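You operate a simulated robot arm through the tools that you are given. There is no shell and no other tool. Be economical: measure what you need, move in short steps, check, and stop when the job is done.

You are at the controls of a simulated robot arm. One attempt, no reset.

Task
Fit relay 75 and the purple link, then close the tall blue cabinet up.
Fine: relay into holder 5, link into holder 9; shut and latch the door; the other relays and links stay.

The check looks at the end state, three seconds after you hand in, the way a careful person would. Anything else that was tipped, shoved, dropped, spilled or broken makes it a failure.

Robot
A 6-joint arm with a four-finger gripper on a trunk, on a base that drives. Base frame: it is fixed to the floor where the robot stands at the start and does not move with it; the origin is under the middle of the robot, x ahead of it, y to its left, z up. Readings come in mm, rad, newtons and seconds.
Its first joint turns from -2.897 to 2.897 rad. Places, roughly: door of the tall blue cabinet [100, -500, 1100]; latch of the tall blue cabinet [-200, -600, 1300]. Payload 3.67 kg.
The tool frame sits at the grasp point between the pads (the TCP): z along the fingers, y along the line on which they close. The tips reach 28 mm beyond it. The gripper opens to 112 mm. The gripper's body begins 73 mm behind the TCP.
Orientation is told as [roll, pitch, yaw] about the base's x, y, z axes, in that order, counted from this pose: with the fingers straight down and closing along the base's y, the tool's x points along the base's -x, its y along +y and its z along -z.

Tools
- The arm moves only by the tool send_rows. Its argument "increments" is a list of rows, each an object of numbers (a shift or turn left out is 0, a gripper value left out holds the last): "dx", "dy", "dz": the shift along the tool's x, y, z in mm; "ax", "ay", "az": the turn, a rotation vector about the tool's x, y, z in rad. In form: [{"dx": .., "dy": .., "dz": .., "ax": .., "ay": .., "az": ..}, ...]. A call has 1 to 10 rows; each row shifts and turns the commanded pose from where the row before left it, along the tool's axes as they then stand. "gripper" is the finger opening in mm, from 0 to 112, set as the call begins (left out, the last holds). Rows are played at 5 a second. More than 50 mm and 0.15 rad between two rows, or a gripper value outside its range, and nothing of the call is played. A pose out of reach is approached as far as the arm can. The call stops where the force on the tool passes 90 N (or 10 N more than at its start, if that is more) or the arm is blocked; 0.2 s more then pass. Each finger halts on what it meets, pressing with about 24 N; the grip force reading is that of the motor and also rises with nothing between the fingers. The clock runs only during rows and for 0.2 s after the last one: add rows that do not move to give the fingers time. It gives the time, the measured TCP pose, the force on the tool (base axes), the opening and the grip force at its end, in the units of the frame above (readings bear some noise), with the torque about the TCP (base axes, N m) and any sound that the robot's microphone picked up.
- Cameras (640 x 400 px; columns grow to the right, rows downward): "scene" is now at [40, 137.2, 1312.7]; the picture's right is [-0.97, -0.26, 0.00], its down [-0.19, 0.70, -0.69] and it looks along [0.18, -0.67, -0.72] (base axes); focal length 214 px, centre (320, 200). "wrist" rides on the gripper at [60, -18, -104] in the tool frame; the picture's right is [0.29, 0.96, 0.00], its down [-0.80, 0.24, -0.55] and it looks along [-0.53, 0.16, 0.83] (tool axes); focal length 234 px, centre (320, 200). There is no depth. A picture from a camera that has moved, and an enlarged one, comes with that camera's place and axes in the base frame and with its lens.
- capture(camera): a new picture of that camera. The clock stands still meanwhile.
- drive_base(legs): drives the robot by 1 to 6 legs, each [ahead, left, turn to the left] in mm, mm and rad, along the robot's own axes; the way and the turn of a leg run together, so that a leg with both is an arc; at most 1500 mm and 3.142 rad a leg. The arm and the cameras ride along, it lands a little off, and it stops where it bumps. It gives what a move gives.
- turn_head(pan, tilt): turns the head with the scene camera to pan (to the left, within 2.496 rad either way) and tilt (down, from -0.506 to 1.204), counted from straight ahead of the robot. It gives what a move gives.
- enlarge(camera, box): a new picture of the part [left, top, right, bottom] of that camera's present view, enlarged. The clock stands still meanwhile.
- close_job(): hands the job in; it is judged then, once.

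Go step by step. Nothing tells you exact positions but the pictures and the camera data: compare them with the known pose of the tool, close in by small moves and look again before you grip or let go. The budget is 120 turns and 90 pictures, counting those below and the enlarged ones. Unless the task says otherwise, let go and move clear before handing in, and close with one line.

The tools are called after "Emit:" by a JSON object that holds its "method" and its "body". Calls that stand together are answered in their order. send_rows: Moves the arm, as the interface text tells. Its arguments: {"type":"object","properties":{"increments":{"type":"array"},"gripper":{"type":"number"}},"required":["increments"]} The other tools are called the same way: drive_base (legs) drives the base; turn_head (pan, tilt) turns the head that bears the scene camera; capture (camera) takes a picture; enlarge (camera, box) takes an enlarged picture of a part of a camera's view; close_job () hands the job in.

At the start:

```text
t: 0.0
position: [225.7, -299.9, 1149.4]
orientation: [-0.001, 0.0, 0.0]
force: [0.6, -0.2, -0.5]
moment: [0.02, 0.02, 0.0]
grip_width: 112.1
grip_force: 0.0
robot x, y, heading: [1.0, 3.0, 0.005]
head pan, tilt: [-1.311, 0.81]
```

scene: 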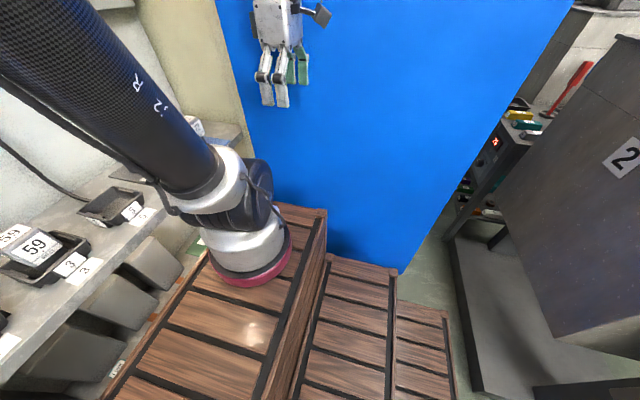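
wrist: 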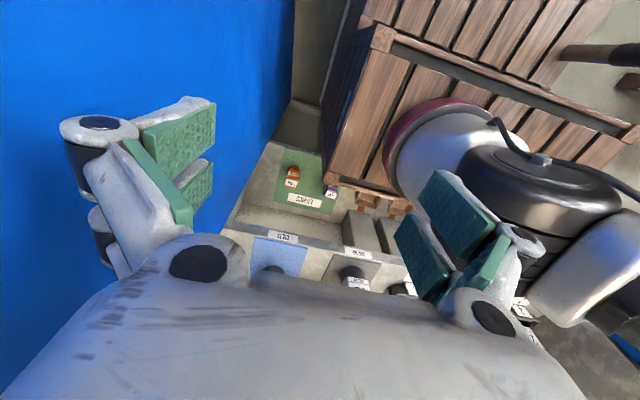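

I see a blue door (apparently open or the cabinet's flank) with the gripper before it, a bench with relays to the left and a wood crate. I'll look around with the head first.

Emit:
{"method": "turn_head", "body": {"pan": -1.9, "tilt": 0.4}}

Emit:
{"method": "capture", "body": {"camera": "scene"}}

Emit:
{"method": "turn_head", "body": {"pan": -1.3, "tilt": 0.2}}

Emit:
{"method": "capture", "body": {"camera": "scene"}}

Emit:
{"method": "turn_head", "body": {"pan": -0.3, "tilt": 0.6}}

Emit:
{"method": "capture", "body": {"camera": "scene"}}

```text
t: 1.0
position: [226.6, -298.5, 1148.8]
orientation: [0.0, 0.0, 0.001]
force: [-0.2, -0.6, 0.2]
moment: [-0.02, -0.01, -0.01]
grip_width: 111.7
grip_force: 0.0
robot x, y, heading: [2.9, 2.2, -0.0]
head pan, tilt: [-1.901, 0.4]
```

```text
87 pictures are left
camera scene: at [-10.4, 127.1, 1348.6], right [-0.95, 0.32, 0.0], down [0.13, 0.37, -0.92], along [-0.3, -0.87, -0.39], focal length 214 px, centre (320, 200)
```

scene: 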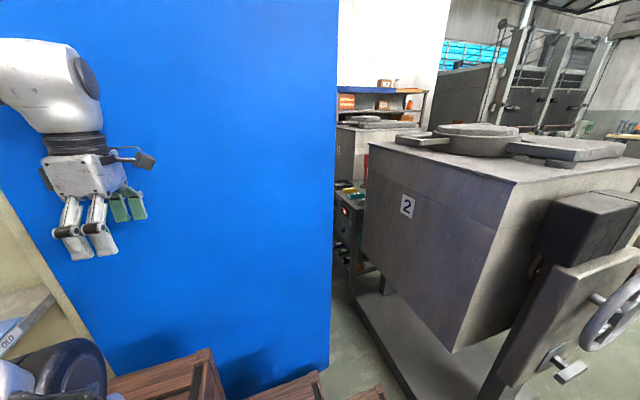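

```text
t: 2.0
position: [225.2, -299.2, 1149.8]
orientation: [0.001, -0.001, 0.001]
force: [0.1, 0.8, -0.4]
moment: [0.0, -0.01, 0.0]
grip_width: 112.0
grip_force: 0.0
robot x, y, heading: [0.0, -0.4, -0.0]
head pan, tilt: [-1.3, 0.201]
```

```text
86 pictures are left
camera scene: at [44.3, 124.9, 1367.1], right [-0.96, -0.27, 0.0], down [-0.05, 0.19, -0.98], along [0.26, -0.94, -0.2], focal length 214 px, centre (320, 200)
```

scene: 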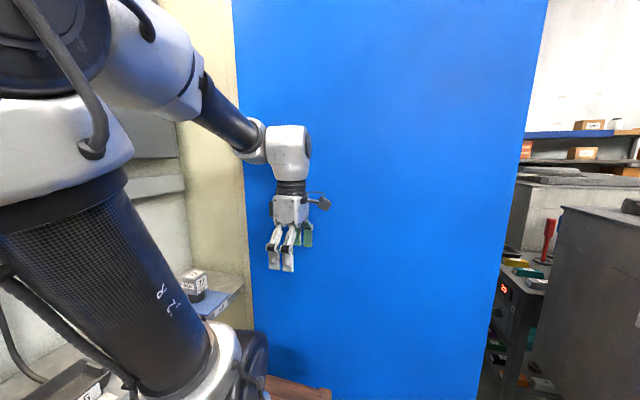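

```text
t: 3.3
position: [225.4, -299.4, 1150.4]
orientation: [0.001, 0.0, 0.001]
force: [0.3, -0.1, -0.4]
moment: [-0.05, 0.0, -0.02]
grip_width: 111.9
grip_force: 0.0
robot x, y, heading: [1.8, 1.8, 0.002]
head pan, tilt: [-0.3, 0.6]
```

```text
85 pictures are left
camera scene: at [103.9, 188.6, 1330.4], right [-0.3, -0.95, 0.0], down [-0.54, 0.17, -0.83], along [0.79, -0.24, -0.56], focal length 214 px, centre (320, 200)
```

scene: 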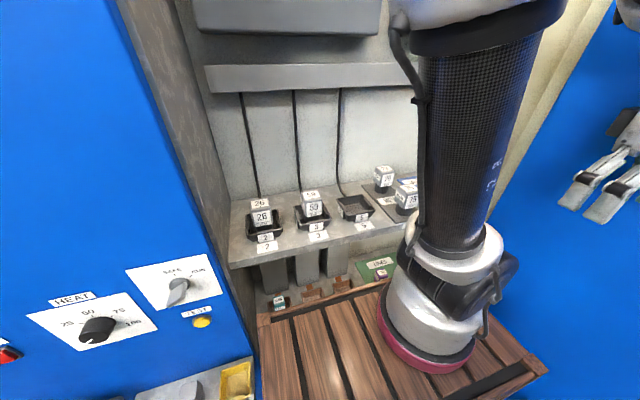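

The cabinet stands ahead with the door swung open on the right; inside is a shelf with holders and spare relays. I'll enlarge for the labels.

Emit:
{"method": "enlarge", "body": {"camera": "scene", "box": [220, 150, 430, 320]}}

Emit:
{"method": "turn_head", "body": {"pan": 0.5, "tilt": 0.6}}

Emit:
{"method": "capture", "body": {"camera": "scene"}}

Emit:
{"method": "enlarge", "body": {"camera": "wrist", "box": [200, 120, 540, 340]}}

```text
2.35 times, centred on (325, 235) of scene
camera zoom: at [103.9, 188.6, 1330.4], right [-0.3, -0.95, 0.0], down [-0.54, 0.17, -0.83], along [0.79, -0.24, -0.56], focal length 505 px, centre (308, 118)
```

zoom: 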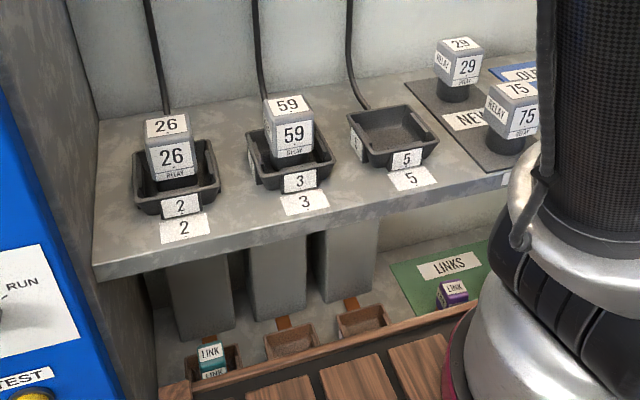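

```text
t: 4.4
position: [225.7, -300.0, 1150.4]
orientation: [-0.001, 0.0, 0.0]
force: [-0.8, -0.9, 0.2]
moment: [0.0, 0.01, 0.02]
grip_width: 112.2
grip_force: 0.1
robot x, y, heading: [-2.9, -2.4, 0.005]
head pan, tilt: [0.499, 0.6]
```

```text
83 pictures are left
camera scene: at [97.1, 257.0, 1330.4], right [0.48, -0.88, 0.0], down [-0.5, -0.27, -0.83], along [0.72, 0.39, -0.56], focal length 214 px, centre (320, 200)
```

scene: 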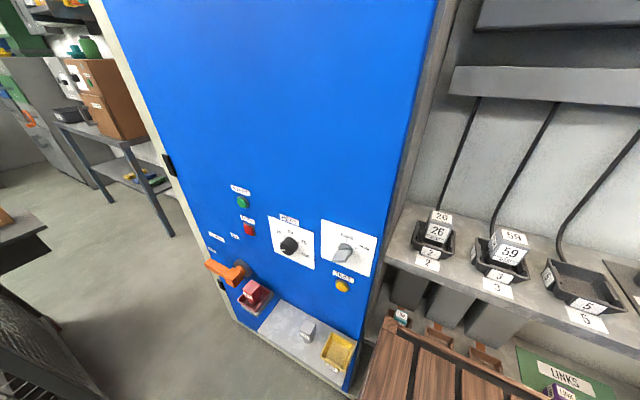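

```text
1.82 times, centred on (370, 230) of wrist
camera zoom: at [165.2, -316.8, 1254.2], right [-0.29, 0.96, 0.0], down [0.8, 0.24, 0.55], along [0.53, 0.16, -0.83], focal length 426 px, centre (229, 146)
```

zoom: 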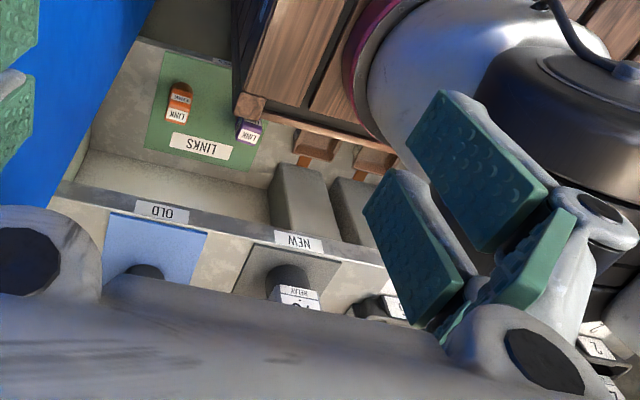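

The holders 2, 3, 5 are on the upper shelf (5 empty); relays 29 and 75 on the mat, links on the lower shelf. I'll look behind before backing off for a better view.

Emit:
{"method": "turn_head", "body": {"pan": 2.4, "tilt": 0.6}}

Emit:
{"method": "capture", "body": {"camera": "scene"}}

Emit:
{"method": "turn_head", "body": {"pan": -2.45, "tilt": 0.7}}

Emit:
{"method": "capture", "body": {"camera": "scene"}}

```text
t: 6.3
position: [226.0, -299.3, 1148.9]
orientation: [-0.001, -0.001, 0.002]
force: [-0.3, 0.3, -0.6]
moment: [-0.01, -0.04, -0.04]
grip_width: 111.9
grip_force: 0.0
robot x, y, heading: [0.7, 1.3, 0.003]
head pan, tilt: [2.4, 0.6]
```

```text
81 pictures are left
camera scene: at [-45.6, 274.5, 1330.4], right [0.68, 0.74, 0.0], down [0.42, -0.38, -0.83], along [-0.61, 0.56, -0.56], focal length 214 px, centre (320, 200)
```

scene: 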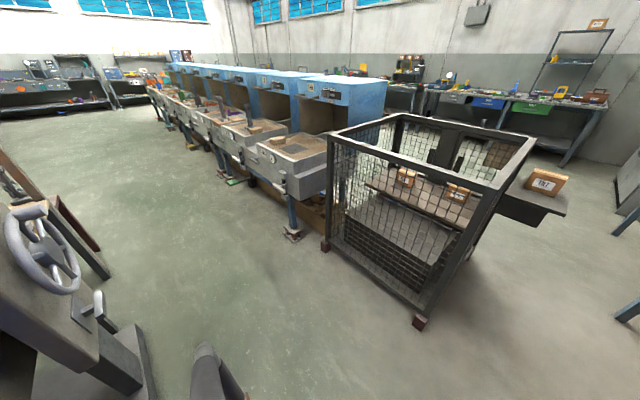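

```text
t: 10.1
position: [226.6, -299.6, 1149.3]
orientation: [0.002, 0.001, 0.0]
force: [0.3, -0.3, 0.2]
moment: [-0.01, -0.03, 0.0]
grip_width: 112.0
grip_force: 0.1
robot x, y, heading: [0.1, 1.7, -0.002]
head pan, tilt: [-2.45, 0.7]
```

```text
80 pictures are left
camera scene: at [-46.0, 160.6, 1321.8], right [-0.64, 0.77, 0.0], down [0.5, 0.41, -0.76], along [-0.59, -0.49, -0.64], focal length 214 px, centre (320, 200)
```

scene: 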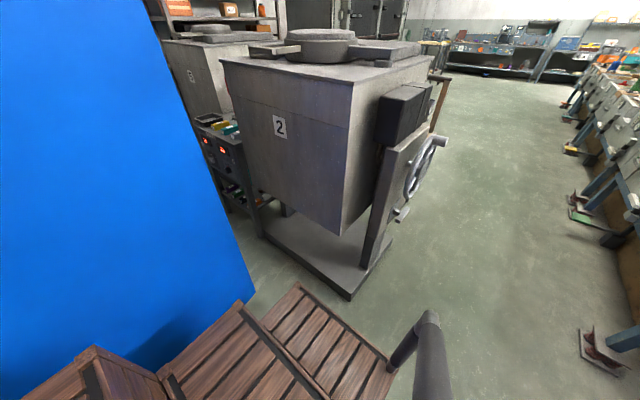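

Free floor behind for about 200 mm, with the furnace plate at right rear. I'll back up 200 mm and see whether the wood (my own body, I think) rides along.

Emit:
{"method": "drive_base", "body": {"legs": [[-180, 0, 0]]}}

Emit:
{"method": "turn_head", "body": {"pan": -0.25, "tilt": 0.6}}

Emit:
{"method": "capture", "body": {"camera": "scene"}}

Emit:
{"method": "capture", "body": {"camera": "wrist"}}

```text
t: 11.6
position: [46.7, -299.0, 1149.9]
orientation: [0.0, 0.0, 0.0]
force: [0.1, 0.1, 0.0]
moment: [-0.01, -0.05, -0.01]
grip_width: 112.1
grip_force: 0.0
robot x, y, heading: [-179.4, -0.5, -0.003]
head pan, tilt: [-2.45, 0.7]
```

```text
t: 13.7
position: [46.8, -298.0, 1149.3]
orientation: [-0.002, 0.0, -0.001]
force: [0.2, -0.2, -0.1]
moment: [-0.01, 0.02, 0.01]
grip_width: 111.6
grip_force: 0.0
robot x, y, heading: [-179.0, 6.5, 0.005]
head pan, tilt: [-0.25, 0.6]
```

```text
79 pictures are left
camera scene: at [-73.5, 192.8, 1330.4], right [-0.25, -0.97, 0.0], down [-0.55, 0.14, -0.83], along [0.8, -0.2, -0.56], focal length 214 px, centre (320, 200)
```

scene: 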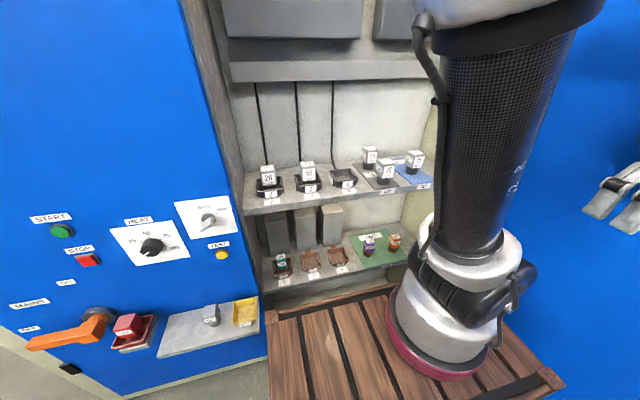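

```text
78 pictures are left
camera wrist: at [-13.6, -316.9, 1254.2], right [-0.29, 0.96, 0.0], down [0.8, 0.24, 0.55], along [0.53, 0.16, -0.83], focal length 234 px, centre (320, 200)
```

wrist: 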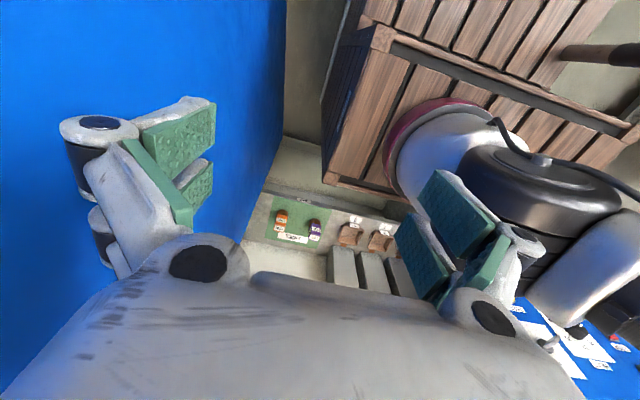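

The wood is my trunk. Now I enlarge the cabinet inside.

Emit:
{"method": "enlarge", "body": {"camera": "scene", "box": [240, 210, 440, 300]}}

Emit:
{"method": "enlarge", "body": {"camera": "scene", "box": [240, 140, 440, 230]}}

Emit:
{"method": "enlarge", "body": {"camera": "wrist", "box": [240, 180, 420, 300]}}

```text
3.20 times, centred on (340, 255) of scene
camera zoom: at [-73.5, 192.8, 1330.4], right [-0.25, -0.97, 0.0], down [-0.55, 0.14, -0.83], along [0.8, -0.2, -0.56], focal length 686 px, centre (256, 24)
```

zoom: 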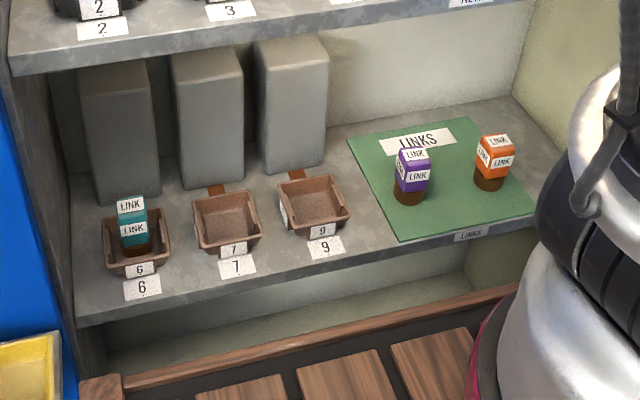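

```text
3.20 times, centred on (340, 185) of scene
camera zoom: at [-73.5, 192.8, 1330.4], right [-0.25, -0.97, 0.0], down [-0.55, 0.14, -0.83], along [0.8, -0.2, -0.56], focal length 686 px, centre (256, 248)
```

zoom: 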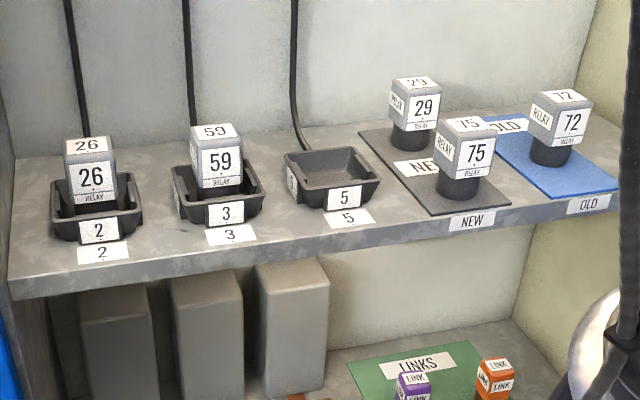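

```text
3.33 times, centred on (330, 240) of wrist
camera zoom: at [-13.6, -316.9, 1254.2], right [-0.29, 0.96, 0.0], down [0.8, 0.24, 0.55], along [0.53, 0.16, -0.83], focal length 781 px, centre (287, 67)
```

zoom: 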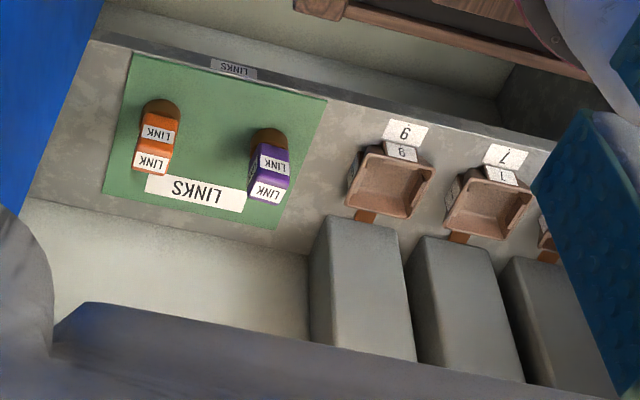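

I've located things: relay 75 ≈ (492,-171, 973–1044), holder 5 ≈ (550,-55), purple link ≈ (511,-178, base 582), holder 9 ≈ (533,-36), shelf fronts at x≈443. I shift the base a bit back and left for comfortable reach.

Emit:
{"method": "drive_base", "body": {"legs": [[-60, 135, 0]]}}

Emit:
{"method": "send_rows", "body": {"increments": [{"dz": -40, "dx": -30}, {"dz": -30, "dx": -40}, {"dx": -40}, {"dx": -40}], "gripper": 90}}

Emit:
{"method": "capture", "body": {"camera": "scene"}}

Emit:
{"method": "capture", "body": {"camera": "wrist"}}

```text
t: 15.0
position: [-4.5, -165.0, 1150.1]
orientation: [0.0, 0.0, 0.006]
force: [-0.2, -0.2, -0.6]
moment: [-0.01, -0.02, 0.0]
grip_width: 112.2
grip_force: 0.1
robot x, y, heading: [-232.3, 133.0, 0.004]
head pan, tilt: [-0.25, 0.6]
```

```text
t: 16.0
position: [143.7, -166.3, 1219.6]
orientation: [0.0, 0.0, 0.006]
force: [0.3, 0.4, 0.0]
moment: [-0.04, 0.0, 0.0]
grip_width: 90.0
grip_force: 0.0
robot x, y, heading: [-230.9, 134.4, 0.008]
head pan, tilt: [-0.25, 0.6]
```

```text
74 pictures are left
camera scene: at [-127.9, 326.1, 1330.4], right [-0.24, -0.97, 0.0], down [-0.55, 0.14, -0.83], along [0.8, -0.2, -0.56], focal length 214 px, centre (320, 200)
```

scene: 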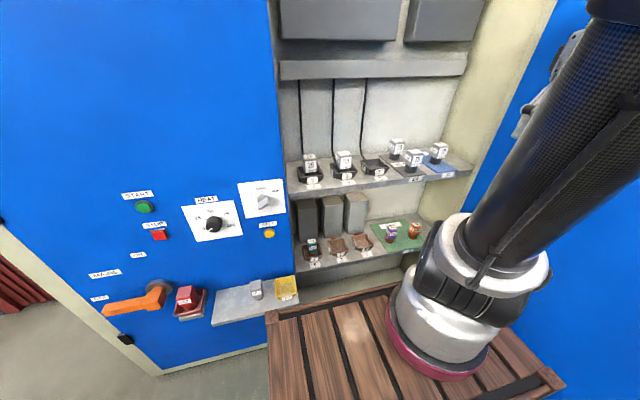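

```text
73 pictures are left
camera wrist: at [83.2, -183.9, 1323.7], right [-0.29, 0.96, 0.0], down [0.8, 0.24, 0.55], along [0.53, 0.16, -0.83], focal length 234 px, centre (320, 200)
```

wrist: 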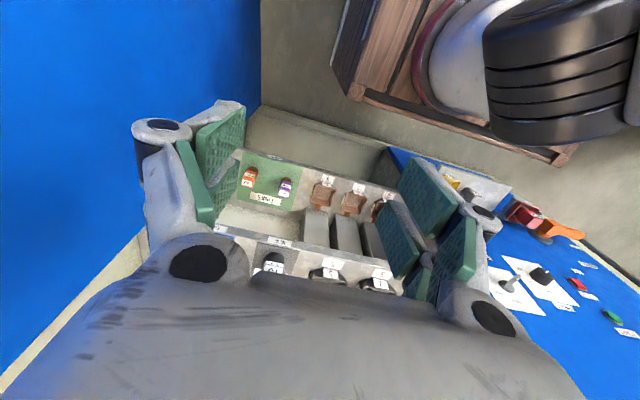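

The view is good. I move the gripper in front of relay 75, above the shelf, to look closer.

Emit:
{"method": "send_rows", "body": {"increments": [{"dx": -45}, {"dx": -45}, {"dx": -45}, {"dx": -45}, {"dx": -45, "dz": 20}, {"dz": 20}], "gripper": 100}}

Emit:
{"method": "capture", "body": {"camera": "wrist"}}

Emit:
{"method": "enlarge", "body": {"camera": "scene", "box": [280, 100, 480, 225]}}

```text
t: 17.4
position: [371.8, -161.4, 1180.4]
orientation: [0.0, 0.0, 0.006]
force: [-0.6, -0.2, -0.5]
moment: [-0.02, -0.02, -0.01]
grip_width: 100.0
grip_force: 0.0
robot x, y, heading: [-232.0, 132.0, 0.008]
head pan, tilt: [-0.25, 0.6]
```

```text
72 pictures are left
camera wrist: at [311.4, -180.7, 1284.9], right [-0.29, 0.96, 0.0], down [0.8, 0.24, 0.55], along [0.53, 0.16, -0.83], focal length 234 px, centre (320, 200)
```

wrist: 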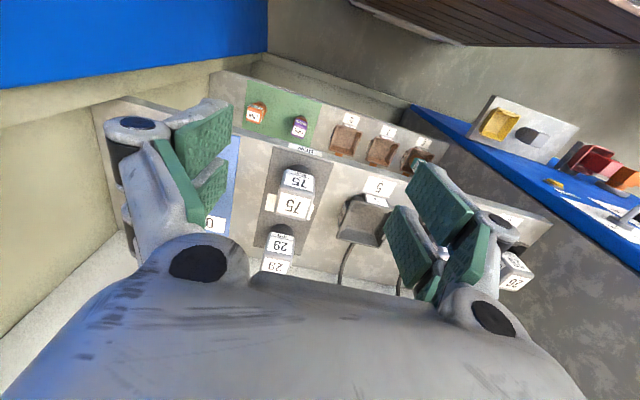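

```text
3.20 times, centred on (380, 162) of scene
camera zoom: at [-127.9, 326.1, 1330.4], right [-0.24, -0.97, 0.0], down [-0.55, 0.14, -0.83], along [0.8, -0.2, -0.56], focal length 686 px, centre (128, 320)
```

zoom: 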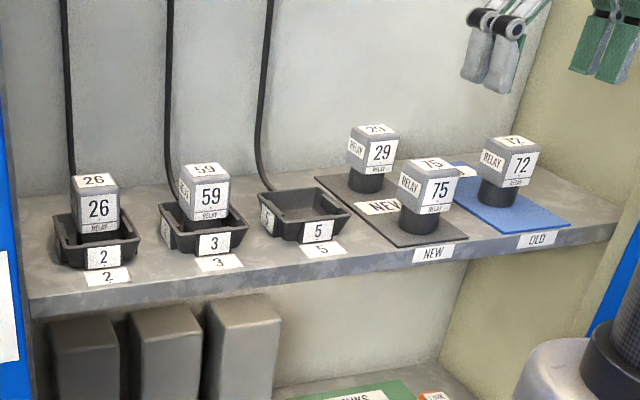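

Relay 75 and holder 5 both lie in the wrist view; enlarging to measure them.

Emit:
{"method": "enlarge", "body": {"camera": "wrist", "box": [240, 130, 420, 280]}}

```text
2.67 times, centred on (330, 205) of wrist
camera zoom: at [311.4, -180.7, 1284.9], right [-0.29, 0.96, 0.0], down [0.8, 0.24, 0.55], along [0.53, 0.16, -0.83], focal length 624 px, centre (293, 187)
```

zoom: 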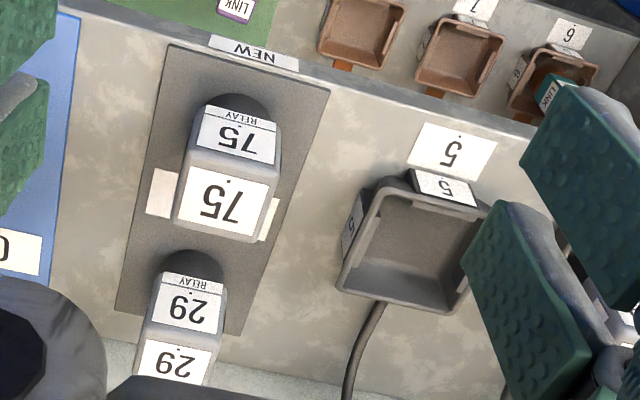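

Relay 75's top centre ≈ (476,-164,1050) and slightly turned (~+0.1 rad); holder 5 centre ≈ (517,-43). I go over the relay with a small yaw and look again.

Emit:
{"method": "send_rows", "body": {"increments": [{"dx": -40}, {"dx": -40, "az": -0.06}, {"dx": -24, "dy": -2, "az": -0.05}, {"dz": 40}], "gripper": 100}}

Emit:
{"method": "capture", "body": {"camera": "wrist"}}

Emit:
{"method": "enlarge", "body": {"camera": "scene", "box": [280, 100, 480, 225]}}

```text
t: 18.4
position: [474.4, -162.4, 1137.9]
orientation: [0.0, -0.001, 0.118]
force: [-0.8, 0.4, 0.7]
moment: [0.01, -0.02, 0.04]
grip_width: 100.1
grip_force: 0.0
robot x, y, heading: [-232.4, 132.0, 0.004]
head pan, tilt: [-0.25, 0.6]
```

```text
69 pictures are left
camera wrist: at [416.5, -187.2, 1243.2], right [-0.4, 0.92, 0.0], down [0.76, 0.33, 0.55], along [0.51, 0.22, -0.83], focal length 234 px, centre (320, 200)
```

wrist: 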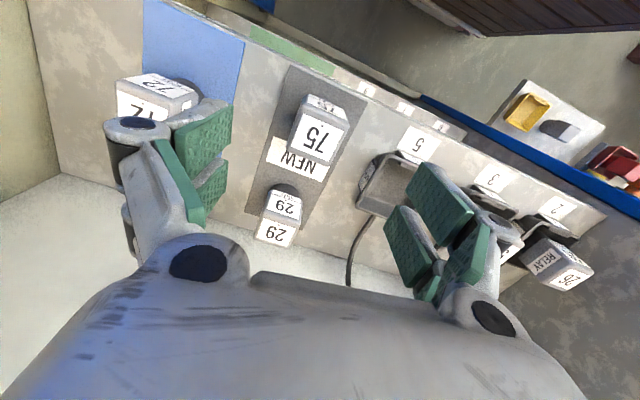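

```text
3.20 times, centred on (380, 162) of scene
camera zoom: at [-127.9, 326.0, 1330.4], right [-0.24, -0.97, 0.0], down [-0.55, 0.14, -0.83], along [0.8, -0.2, -0.56], focal length 686 px, centre (128, 320)
```

zoom: 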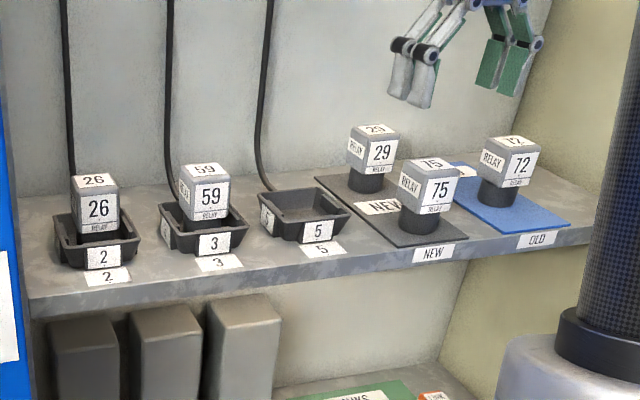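

I check the relay's alignment closely.

Emit:
{"method": "enlarge", "body": {"camera": "wrist", "box": [220, 70, 460, 220]}}

```text
2.67 times, centred on (340, 145) of wrist
camera zoom: at [416.5, -187.2, 1243.2], right [-0.4, 0.92, 0.0], down [0.76, 0.33, 0.55], along [0.51, 0.22, -0.83], focal length 624 px, centre (267, 347)
```

zoom: 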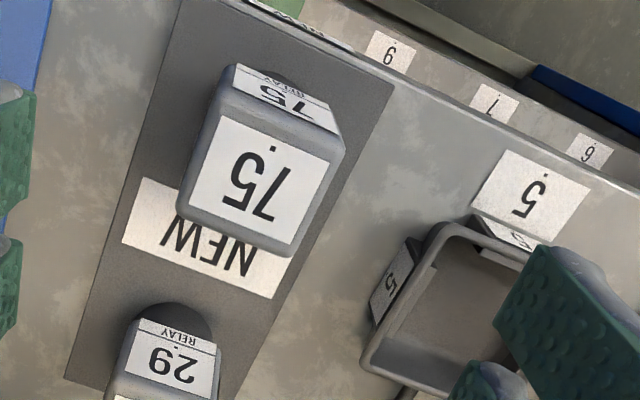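

Relay centre ≈ (478,-163.5), yaw ≈0.06, top ≈1050. I narrow to 76 mm, align and descend part way for a check.

Emit:
{"method": "send_rows", "body": {"increments": [{"dx": -3.6, "dy": -0.8, "az": 0.05}, {"dz": 30}, {"dz": 25}], "gripper": 76}}

Emit:
{"method": "capture", "body": {"camera": "wrist"}}

Emit:
{"method": "enlarge", "body": {"camera": "scene", "box": [340, 100, 480, 190]}}

```text
t: 19.2
position: [479.1, -162.4, 1085.9]
orientation: [0.001, -0.002, 0.067]
force: [-0.2, -0.1, 0.4]
moment: [-0.03, -0.02, -0.04]
grip_width: 76.1
grip_force: 0.1
robot x, y, heading: [-230.0, 134.0, 0.009]
head pan, tilt: [-0.25, 0.6]
```

```text
66 pictures are left
camera wrist: at [420.0, -185.3, 1189.4], right [-0.35, 0.94, 0.0], down [0.78, 0.29, 0.55], along [0.52, 0.19, -0.83], focal length 234 px, centre (320, 200)
```

wrist: 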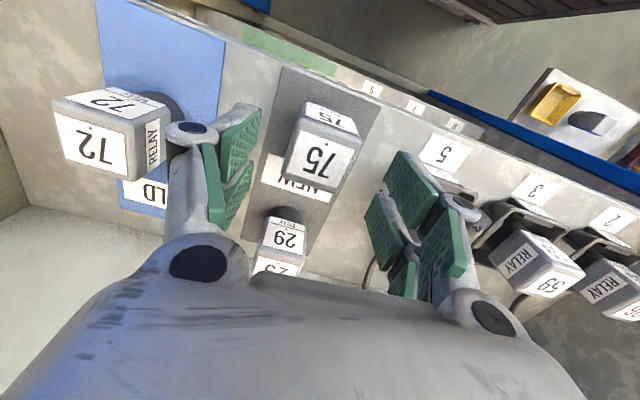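

```text
4.44 times, centred on (410, 145) of scene
camera zoom: at [-127.8, 326.0, 1330.4], right [-0.24, -0.97, 0.0], down [-0.55, 0.14, -0.83], along [0.8, -0.2, -0.56], focal length 953 px, centre (-80, 444)
```

zoom: 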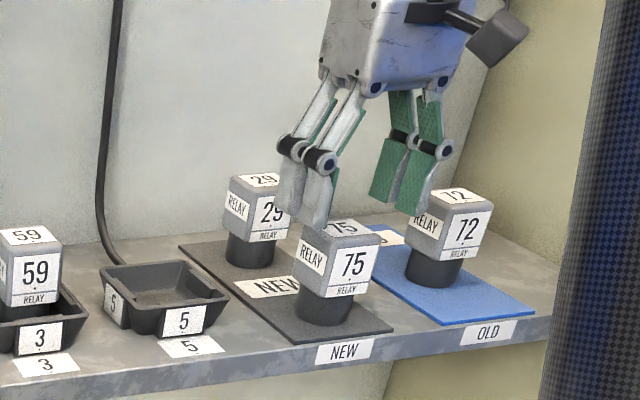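

Fingers straddle the relay with clearance to 72. Descending and gripping.

Emit:
{"method": "send_rows", "body": {"increments": [{"dz": 25}, {"dz": 27}]}}

Emit:
{"method": "enlarge", "body": {"camera": "scene", "box": [340, 100, 480, 190]}}

Emit:
{"method": "capture", "body": {"camera": "wrist"}}

```text
t: 19.8
position: [478.4, -162.9, 1033.1]
orientation: [0.001, -0.001, 0.066]
force: [-0.9, 0.1, 0.5]
moment: [0.02, -0.04, 0.01]
grip_width: 75.8
grip_force: 0.1
robot x, y, heading: [-232.9, 129.5, 0.008]
head pan, tilt: [-0.25, 0.6]
```

```text
4.44 times, centred on (410, 145) of scene
camera zoom: at [-127.8, 326.0, 1330.4], right [-0.24, -0.97, 0.0], down [-0.55, 0.14, -0.83], along [0.8, -0.2, -0.56], focal length 953 px, centre (-80, 444)
```

zoom: 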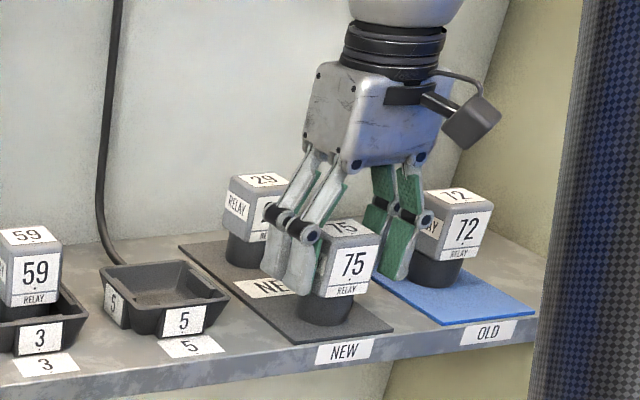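

```text
63 pictures are left
camera wrist: at [419.1, -185.1, 1136.8], right [-0.35, 0.94, 0.0], down [0.78, 0.29, 0.55], along [0.52, 0.19, -0.83], focal length 234 px, centre (320, 200)
```

wrist: 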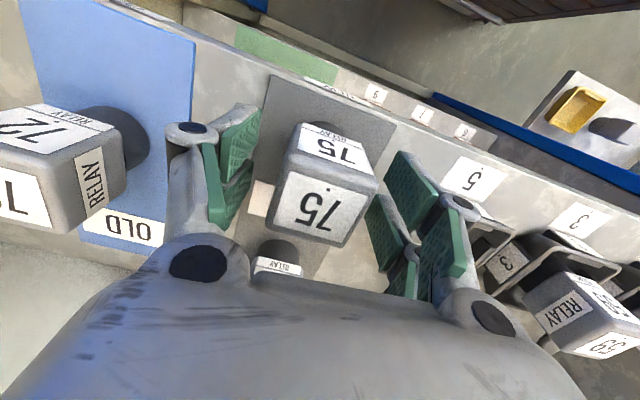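

Aligned well. Closing the gripper.

Emit:
{"method": "send_rows", "body": {"increments": [{}, {}, {}], "gripper": 30}}

Emit:
{"method": "send_rows", "body": {"increments": [{"dz": -30}, {"dz": -40}]}}

Emit:
{"method": "enlarge", "body": {"camera": "scene", "box": [320, 80, 480, 190]}}

Emit:
{"method": "capture", "body": {"camera": "wrist"}}

```text
t: 20.6
position: [479.3, -163.0, 1032.7]
orientation: [0.002, -0.001, 0.069]
force: [-0.3, -0.4, 0.2]
moment: [0.0, -0.01, -0.02]
grip_width: 43.7
grip_force: 23.6
robot x, y, heading: [-231.9, 131.8, 0.01]
head pan, tilt: [-0.25, 0.6]
```

```text
t: 21.2
position: [479.9, -164.2, 1103.0]
orientation: [-0.001, 0.0, 0.067]
force: [-0.3, 0.0, -1.6]
moment: [0.02, 0.02, -0.01]
grip_width: 43.6
grip_force: 23.4
robot x, y, heading: [-230.8, 132.9, 0.009]
head pan, tilt: [-0.25, 0.6]
```

```text
3.64 times, centred on (400, 135) of scene
camera zoom: at [-127.3, 325.8, 1330.4], right [-0.24, -0.97, 0.0], down [-0.55, 0.14, -0.82], along [0.8, -0.2, -0.57], focal length 780 px, centre (29, 436)
```

zoom: 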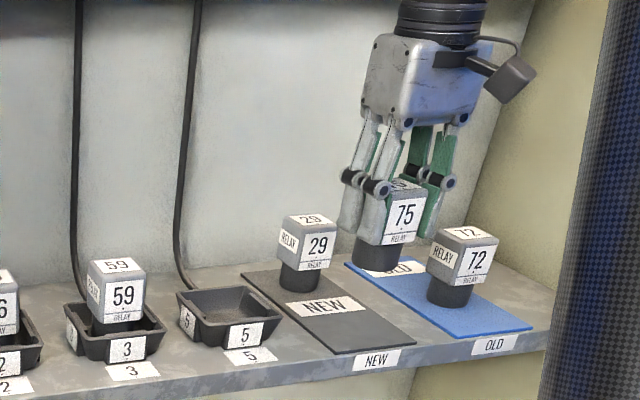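

```text
61 pictures are left
camera wrist: at [420.5, -186.1, 1206.5], right [-0.35, 0.94, 0.0], down [0.78, 0.29, 0.55], along [0.52, 0.19, -0.83], focal length 234 px, centre (320, 200)
```

wrist: 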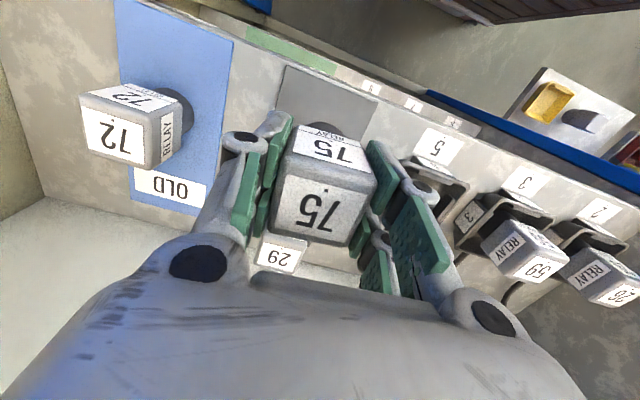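

Relay 75 is held squarely (44 mm wide). To measure holder 5 without the relay in the way, I move left of it and look.

Emit:
{"method": "send_rows", "body": {"increments": [{"dx": 40, "dz": -25}, {"dx": 40, "dz": -22}, {"dy": 45, "az": 0.033}, {"dy": 45, "az": 0.034}, {"dy": 45}, {"dy": 45}, {"dy": 45}, {"dy": 40}]}}

Emit:
{"method": "capture", "body": {"camera": "wrist"}}

```text
t: 23.0
position: [395.4, 95.2, 1148.7]
orientation: [0.001, 0.0, -0.002]
force: [-0.4, -0.2, -0.8]
moment: [0.0, 0.01, -0.05]
grip_width: 43.7
grip_force: 24.3
robot x, y, heading: [-231.9, 130.0, 0.009]
head pan, tilt: [-0.25, 0.6]
```

```text
60 pictures are left
camera wrist: at [334.9, 78.0, 1252.9], right [-0.29, 0.96, 0.0], down [0.8, 0.24, 0.55], along [0.53, 0.16, -0.83], focal length 234 px, centre (320, 200)
```

wrist: 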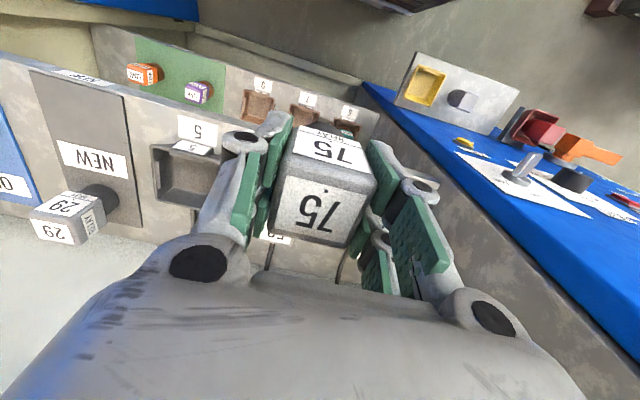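

Emit:
{"method": "enlarge", "body": {"camera": "wrist", "box": [30, 90, 250, 230]}}

```text
2.86 times, centred on (140, 160) of wrist
camera zoom: at [334.9, 78.0, 1252.9], right [-0.29, 0.96, 0.0], down [0.8, 0.24, 0.55], along [0.53, 0.16, -0.83], focal length 669 px, centre (834, 314)
```

zoom: 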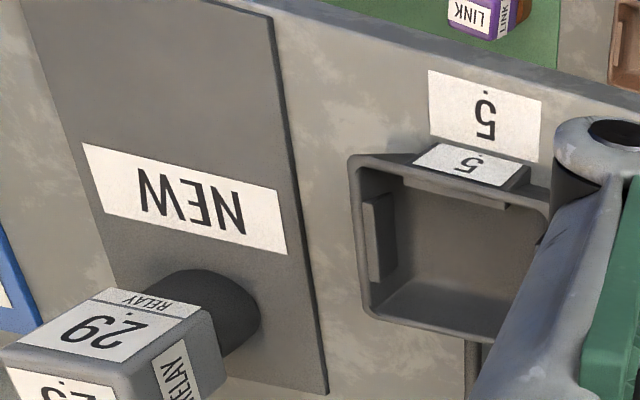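

Holder 5: rim z≈1000, centre ≈ (519,-37), yaw ≈0. I carry the relay over it and check.

Emit:
{"method": "send_rows", "body": {"increments": [{"dy": -45}, {"dy": -45}, {"dy": -42}, {"dx": -42}, {"dx": -42}, {"dx": -39}, {"dz": 40}]}}

Emit:
{"method": "capture", "body": {"camera": "wrist"}}

Emit:
{"method": "enlarge", "body": {"camera": "scene", "box": [290, 80, 450, 190]}}

```text
t: 24.6
position: [519.2, -35.9, 1107.9]
orientation: [0.001, -0.001, -0.001]
force: [-0.8, 0.3, 0.2]
moment: [0.01, -0.05, 0.03]
grip_width: 43.6
grip_force: 23.8
robot x, y, heading: [-233.2, 132.7, 0.007]
head pan, tilt: [-0.25, 0.6]
```

```text
58 pictures are left
camera wrist: at [458.9, -53.3, 1213.6], right [-0.29, 0.96, 0.0], down [0.8, 0.24, 0.55], along [0.53, 0.16, -0.83], focal length 234 px, centre (320, 200)
```

wrist: 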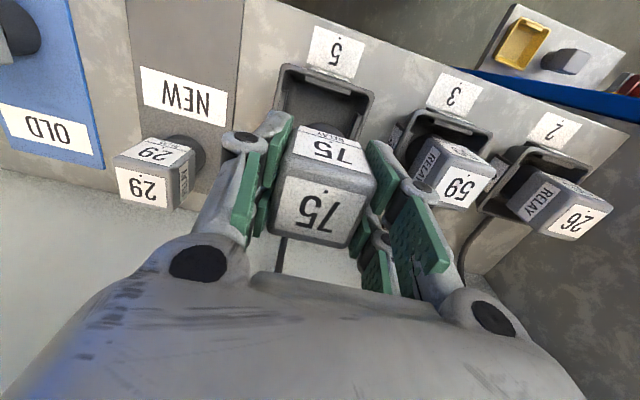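

```text
3.64 times, centred on (370, 135) of scene
camera zoom: at [-128.0, 325.9, 1330.4], right [-0.24, -0.97, 0.0], down [-0.55, 0.14, -0.83], along [0.8, -0.2, -0.56], focal length 780 px, centre (138, 436)
```

zoom: 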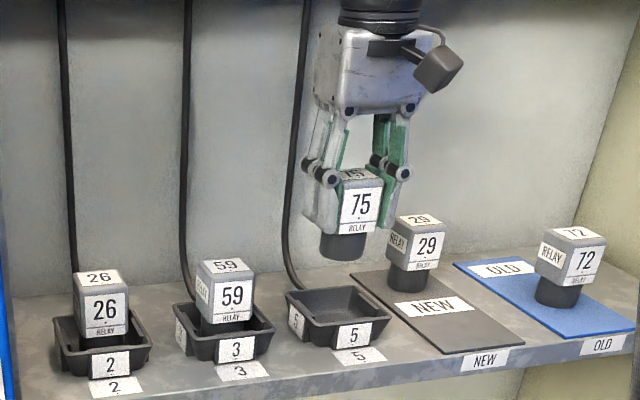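

The tray measures centred at ≈ (519,-38.5). A 2 mm correction, then descend in steps.

Emit:
{"method": "send_rows", "body": {"increments": [{"dy": -2}, {"dz": 30}, {"dz": 25}]}}

Emit:
{"method": "capture", "body": {"camera": "wrist"}}

Emit:
{"method": "enlarge", "body": {"camera": "scene", "box": [310, 120, 410, 190]}}

```text
t: 25.4
position: [520.1, -37.4, 1055.3]
orientation: [0.0, -0.001, 0.0]
force: [0.1, -0.7, -0.8]
moment: [-0.04, -0.01, 0.01]
grip_width: 43.9
grip_force: 23.4
robot x, y, heading: [-234.7, 131.4, 0.011]
head pan, tilt: [-0.25, 0.6]
```

```text
56 pictures are left
camera wrist: at [458.2, -54.6, 1158.7], right [-0.29, 0.96, 0.0], down [0.8, 0.24, 0.55], along [0.53, 0.16, -0.83], focal length 234 px, centre (320, 200)
```

wrist: 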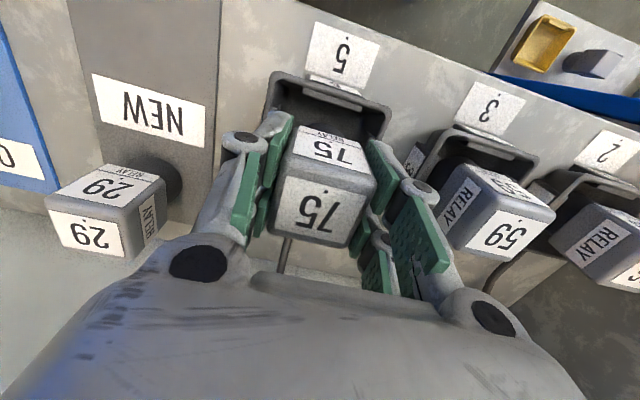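

```text
5.71 times, centred on (360, 155) of scene
camera zoom: at [-127.8, 326.0, 1330.4], right [-0.24, -0.97, 0.0], down [-0.55, 0.14, -0.83], along [0.8, -0.2, -0.56], focal length 1226 px, centre (91, 457)
```

zoom: 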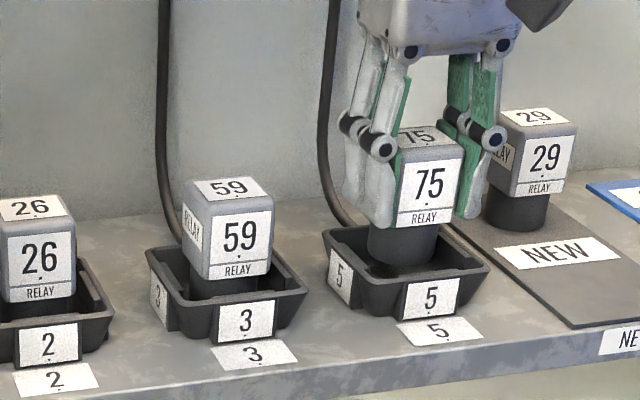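

The relay enters the tray centred. Lowering gently until contact.

Emit:
{"method": "send_rows", "body": {"increments": [{"dz": 8}, {"dz": 6}, {"dz": 3}]}}

Emit:
{"method": "send_rows", "body": {"increments": [{"dz": 2}, {"dz": 2}]}}

```text
t: 26.2
position: [517.3, -38.9, 1036.3]
orientation: [0.0, -0.001, -0.001]
force: [-0.5, 0.1, -0.8]
moment: [-0.04, 0.03, -0.02]
grip_width: 43.8
grip_force: 23.8
robot x, y, heading: [-233.2, 130.4, 0.005]
head pan, tilt: [-0.25, 0.6]
```

```text
t: 26.8
position: [518.5, -37.9, 1034.2]
orientation: [-0.001, -0.001, -0.002]
force: [-3.0, 0.8, 5.7]
moment: [-0.1, 0.03, -0.01]
grip_width: 43.8
grip_force: 23.8
robot x, y, heading: [-233.0, 134.4, 0.01]
head pan, tilt: [-0.25, 0.6]
```

Contact at z≈1034, as expected for seating on the tray floor. A look before release.

Emit:
{"method": "enlarge", "body": {"camera": "scene", "box": [310, 120, 410, 190]}}

Emit:
{"method": "capture", "body": {"camera": "wrist"}}

```text
5.71 times, centred on (360, 155) of scene
camera zoom: at [-127.9, 326.0, 1330.4], right [-0.24, -0.97, 0.0], down [-0.55, 0.14, -0.83], along [0.8, -0.2, -0.56], focal length 1226 px, centre (91, 457)
```

zoom: 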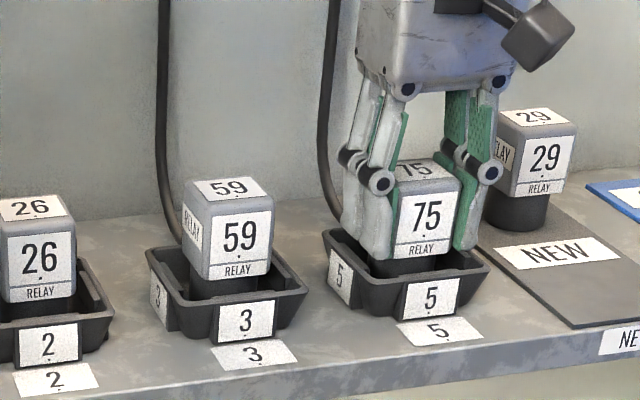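

```text
53 pictures are left
camera wrist: at [457.2, -55.6, 1138.4], right [-0.29, 0.96, 0.0], down [0.8, 0.24, 0.55], along [0.53, 0.16, -0.83], focal length 234 px, centre (320, 200)
```

wrist: 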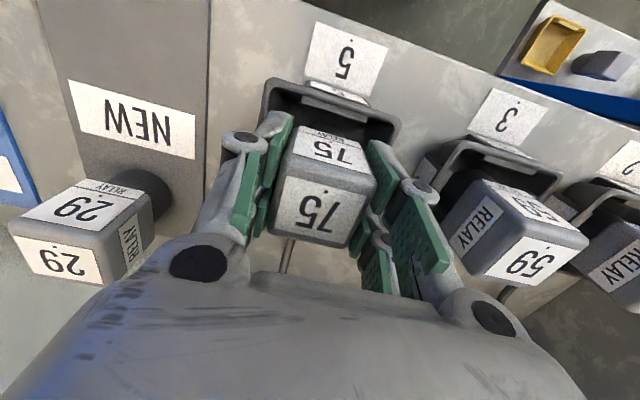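

Depth matches relay 59's seating. Releasing and lifting away.

Emit:
{"method": "send_rows", "body": {"increments": [{}, {}], "gripper": 58}}

Emit:
{"method": "send_rows", "body": {"increments": [{"dz": -30}, {"dz": -40}, {"dz": -40}, {"dx": 40}, {"dx": 45}]}}

Emit:
{"method": "enlarge", "body": {"camera": "scene", "box": [290, 110, 450, 210]}}

Emit:
{"method": "capture", "body": {"camera": "wrist"}}

```text
t: 27.4
position: [518.3, -38.3, 1033.7]
orientation: [0.001, 0.001, -0.001]
force: [-0.3, 0.3, -0.4]
moment: [0.04, 0.02, -0.01]
grip_width: 58.0
grip_force: 0.1
robot x, y, heading: [-231.1, 134.0, 0.011]
head pan, tilt: [-0.25, 0.6]
```

```text
t: 28.6
position: [432.3, -36.6, 1143.2]
orientation: [-0.001, 0.001, -0.002]
force: [0.3, -0.2, -0.7]
moment: [-0.04, 0.04, -0.01]
grip_width: 58.1
grip_force: 0.0
robot x, y, heading: [-231.3, 132.7, 0.011]
head pan, tilt: [-0.25, 0.6]
```

```text
4.00 times, centred on (370, 160) of scene
camera zoom: at [-127.2, 326.0, 1330.3], right [-0.24, -0.97, 0.0], down [-0.55, 0.14, -0.82], along [0.8, -0.2, -0.57], focal length 858 px, centre (120, 360)
```

zoom: 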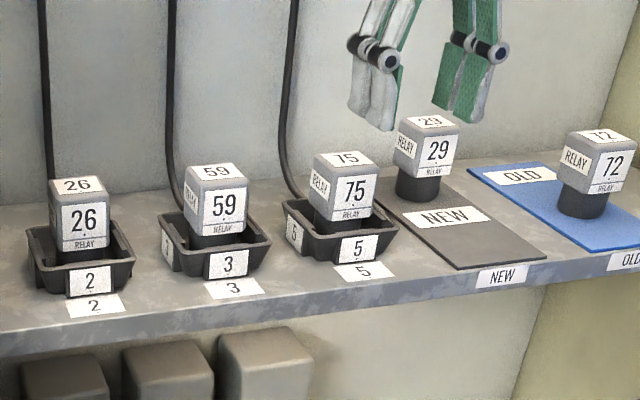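

```text
51 pictures are left
camera wrist: at [371.5, -55.0, 1247.5], right [-0.29, 0.96, 0.0], down [0.8, 0.24, 0.55], along [0.53, 0.16, -0.83], focal length 234 px, centre (320, 200)
```

wrist: 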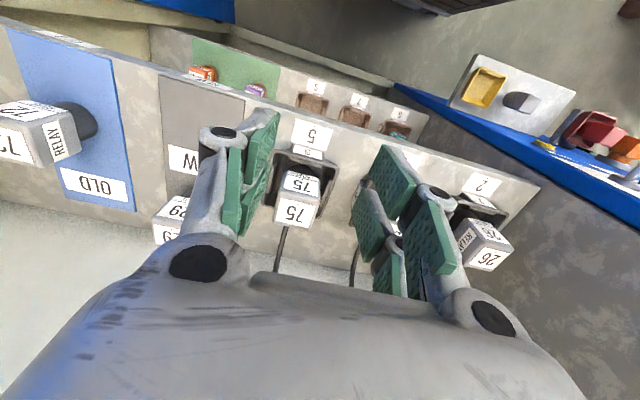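

Relay 75 sits upright like its neighbours. Next the link: it needs a tilted tool under the upper shelf, so I back off a bit more for room.

Emit:
{"method": "drive_base", "body": {"legs": [[-110, 75, 0]]}}

Emit:
{"method": "send_rows", "body": {"increments": [{"ay": -0.14}, {"ay": -0.14}, {"ay": -0.14}, {"ay": -0.14}, {"ay": -0.14}, {"ay": -0.14}], "gripper": 70}}

Emit:
{"method": "capture", "body": {"camera": "scene"}}

```text
t: 29.3
position: [432.3, -34.6, 1143.9]
orientation: [-0.002, 0.0, 0.003]
force: [-1.2, -0.3, 0.1]
moment: [0.0, -0.01, 0.0]
grip_width: 57.9
grip_force: 0.0
robot x, y, heading: [-232.3, 134.4, 0.007]
head pan, tilt: [-0.25, 0.6]
stopped in leg 1: the robot was blocked; the commanded pose is now the measured one
```

```text
t: 30.7
position: [432.3, -33.9, 1144.3]
orientation: [-0.002, -0.841, 0.003]
force: [-0.8, -0.1, 0.7]
moment: [0.01, 0.01, -0.04]
grip_width: 69.6
grip_force: 0.0
robot x, y, heading: [-230.5, 132.4, 0.015]
head pan, tilt: [-0.25, 0.6]
```

```text
50 pictures are left
camera scene: at [-129.1, 327.8, 1330.4], right [-0.24, -0.97, 0.0], down [-0.55, 0.13, -0.82], along [0.8, -0.2, -0.57], focal length 214 px, centre (320, 200)
```

scene: 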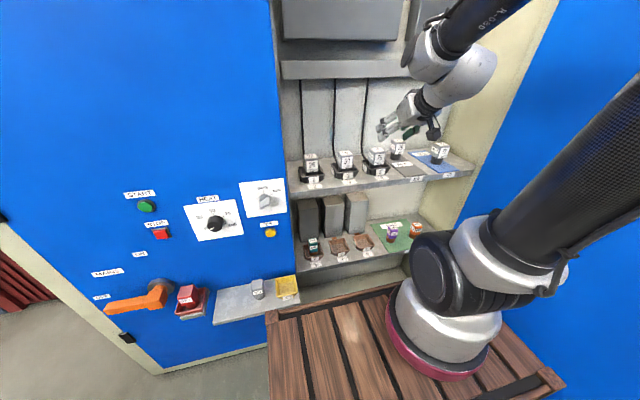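

The base was blocked on backing; I look behind to see what's touching.

Emit:
{"method": "turn_head", "body": {"pan": -2.49, "tilt": 1.1}}

Emit:
{"method": "capture", "body": {"camera": "scene"}}

Emit:
{"method": "turn_head", "body": {"pan": 1.9, "tilt": 1.1}}

Emit:
{"method": "capture", "body": {"camera": "scene"}}

```text
t: 32.8
position: [431.1, -33.5, 1143.6]
orientation: [-0.001, -0.84, 0.004]
force: [0.7, 0.2, 0.0]
moment: [0.01, 0.01, 0.0]
grip_width: 69.7
grip_force: 0.1
robot x, y, heading: [-233.8, 135.2, 0.011]
head pan, tilt: [-2.491, 1.1]
```

```text
49 pictures are left
camera scene: at [-264.9, 310.0, 1291.8], right [-0.61, 0.79, 0.0], down [0.7, 0.55, -0.45], along [-0.36, -0.28, -0.89], focal length 214 px, centre (320, 200)
```

scene: 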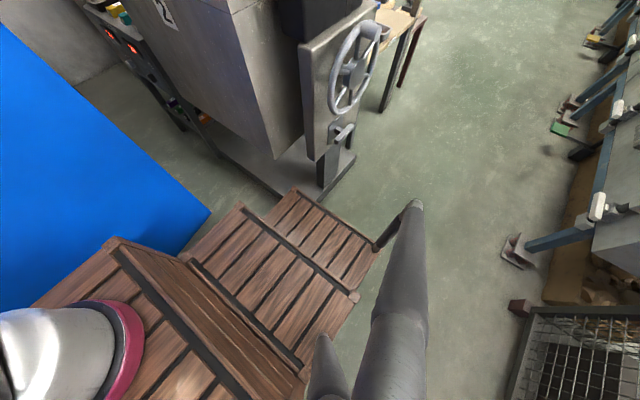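

```text
t: 36.4
position: [431.7, -32.7, 1144.0]
orientation: [-0.001, -0.838, 0.003]
force: [0.2, -0.9, 0.8]
moment: [0.02, 0.01, 0.01]
grip_width: 70.0
grip_force: 0.1
robot x, y, heading: [-232.6, 132.7, 0.003]
head pan, tilt: [1.901, 1.1]
```

```text
48 pictures are left
camera scene: at [-236.1, 408.3, 1291.8], right [0.94, 0.33, 0.0], down [0.3, -0.84, -0.45], along [-0.15, 0.43, -0.89], focal length 214 px, centre (320, 200)
```

scene: 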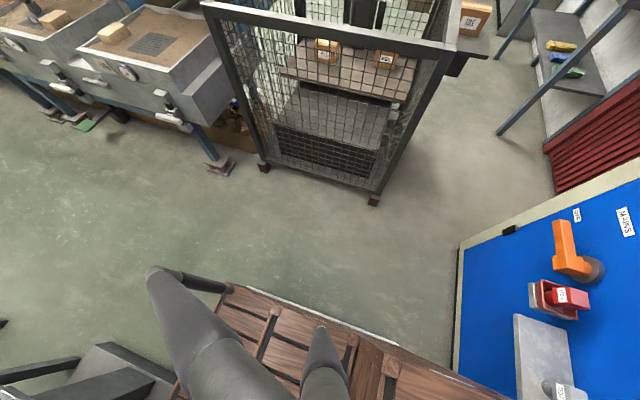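

My right rear corner touches the furnace plate; left is free. I withdraw the arm a bit, then drive left before going back.

Emit:
{"method": "send_rows", "body": {"increments": [{"dx": 30, "dz": -33.5}, {"dx": 30, "dz": -33.5}, {"dx": 30, "dz": -33.5}, {"dx": 30, "dz": -33.5}]}}

Emit:
{"method": "drive_base", "body": {"legs": [[0, 120, 0], [-120, 0, 0]]}}

Emit:
{"method": "turn_head", "body": {"pan": -0.5, "tilt": 0.6}}

Emit:
{"method": "capture", "body": {"camera": "scene"}}

```text
t: 37.4
position: [251.7, -37.3, 1147.0]
orientation: [0.001, -0.838, 0.001]
force: [0.1, -0.4, -0.1]
moment: [0.01, 0.0, 0.02]
grip_width: 69.8
grip_force: 0.1
out of reach, approached as far as the arm can: row 4
robot x, y, heading: [-235.2, 132.6, 0.012]
head pan, tilt: [1.901, 1.1]
```

```text
t: 39.5
position: [131.6, 83.0, 1146.4]
orientation: [0.002, -0.839, 0.002]
force: [0.0, 0.1, -0.3]
moment: [0.0, 0.0, -0.03]
grip_width: 70.0
grip_force: 0.1
robot x, y, heading: [-354.5, 252.5, 0.009]
head pan, tilt: [1.901, 1.1]
```

```text
t: 41.6
position: [130.6, 82.4, 1146.9]
orientation: [-0.001, -0.84, 0.002]
force: [0.7, 0.1, 0.3]
moment: [0.0, 0.0, 0.0]
grip_width: 69.9
grip_force: 0.1
robot x, y, heading: [-357.3, 256.3, 0.008]
head pan, tilt: [-0.499, 0.6]
```

```text
47 pictures are left
camera scene: at [-258.4, 428.1, 1330.4], right [-0.47, -0.88, 0.0], down [-0.5, 0.27, -0.82], along [0.73, -0.39, -0.57], focal length 214 px, centre (320, 200)
```

scene: 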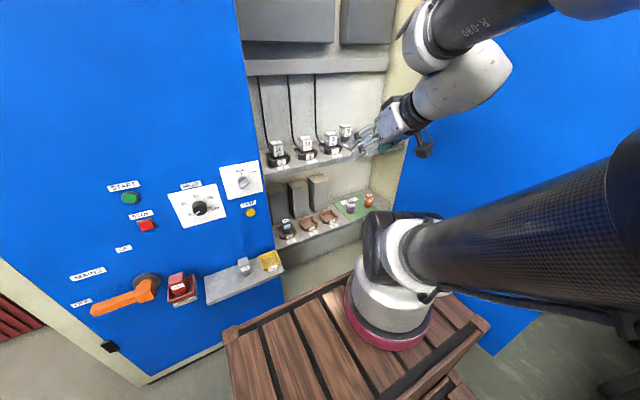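

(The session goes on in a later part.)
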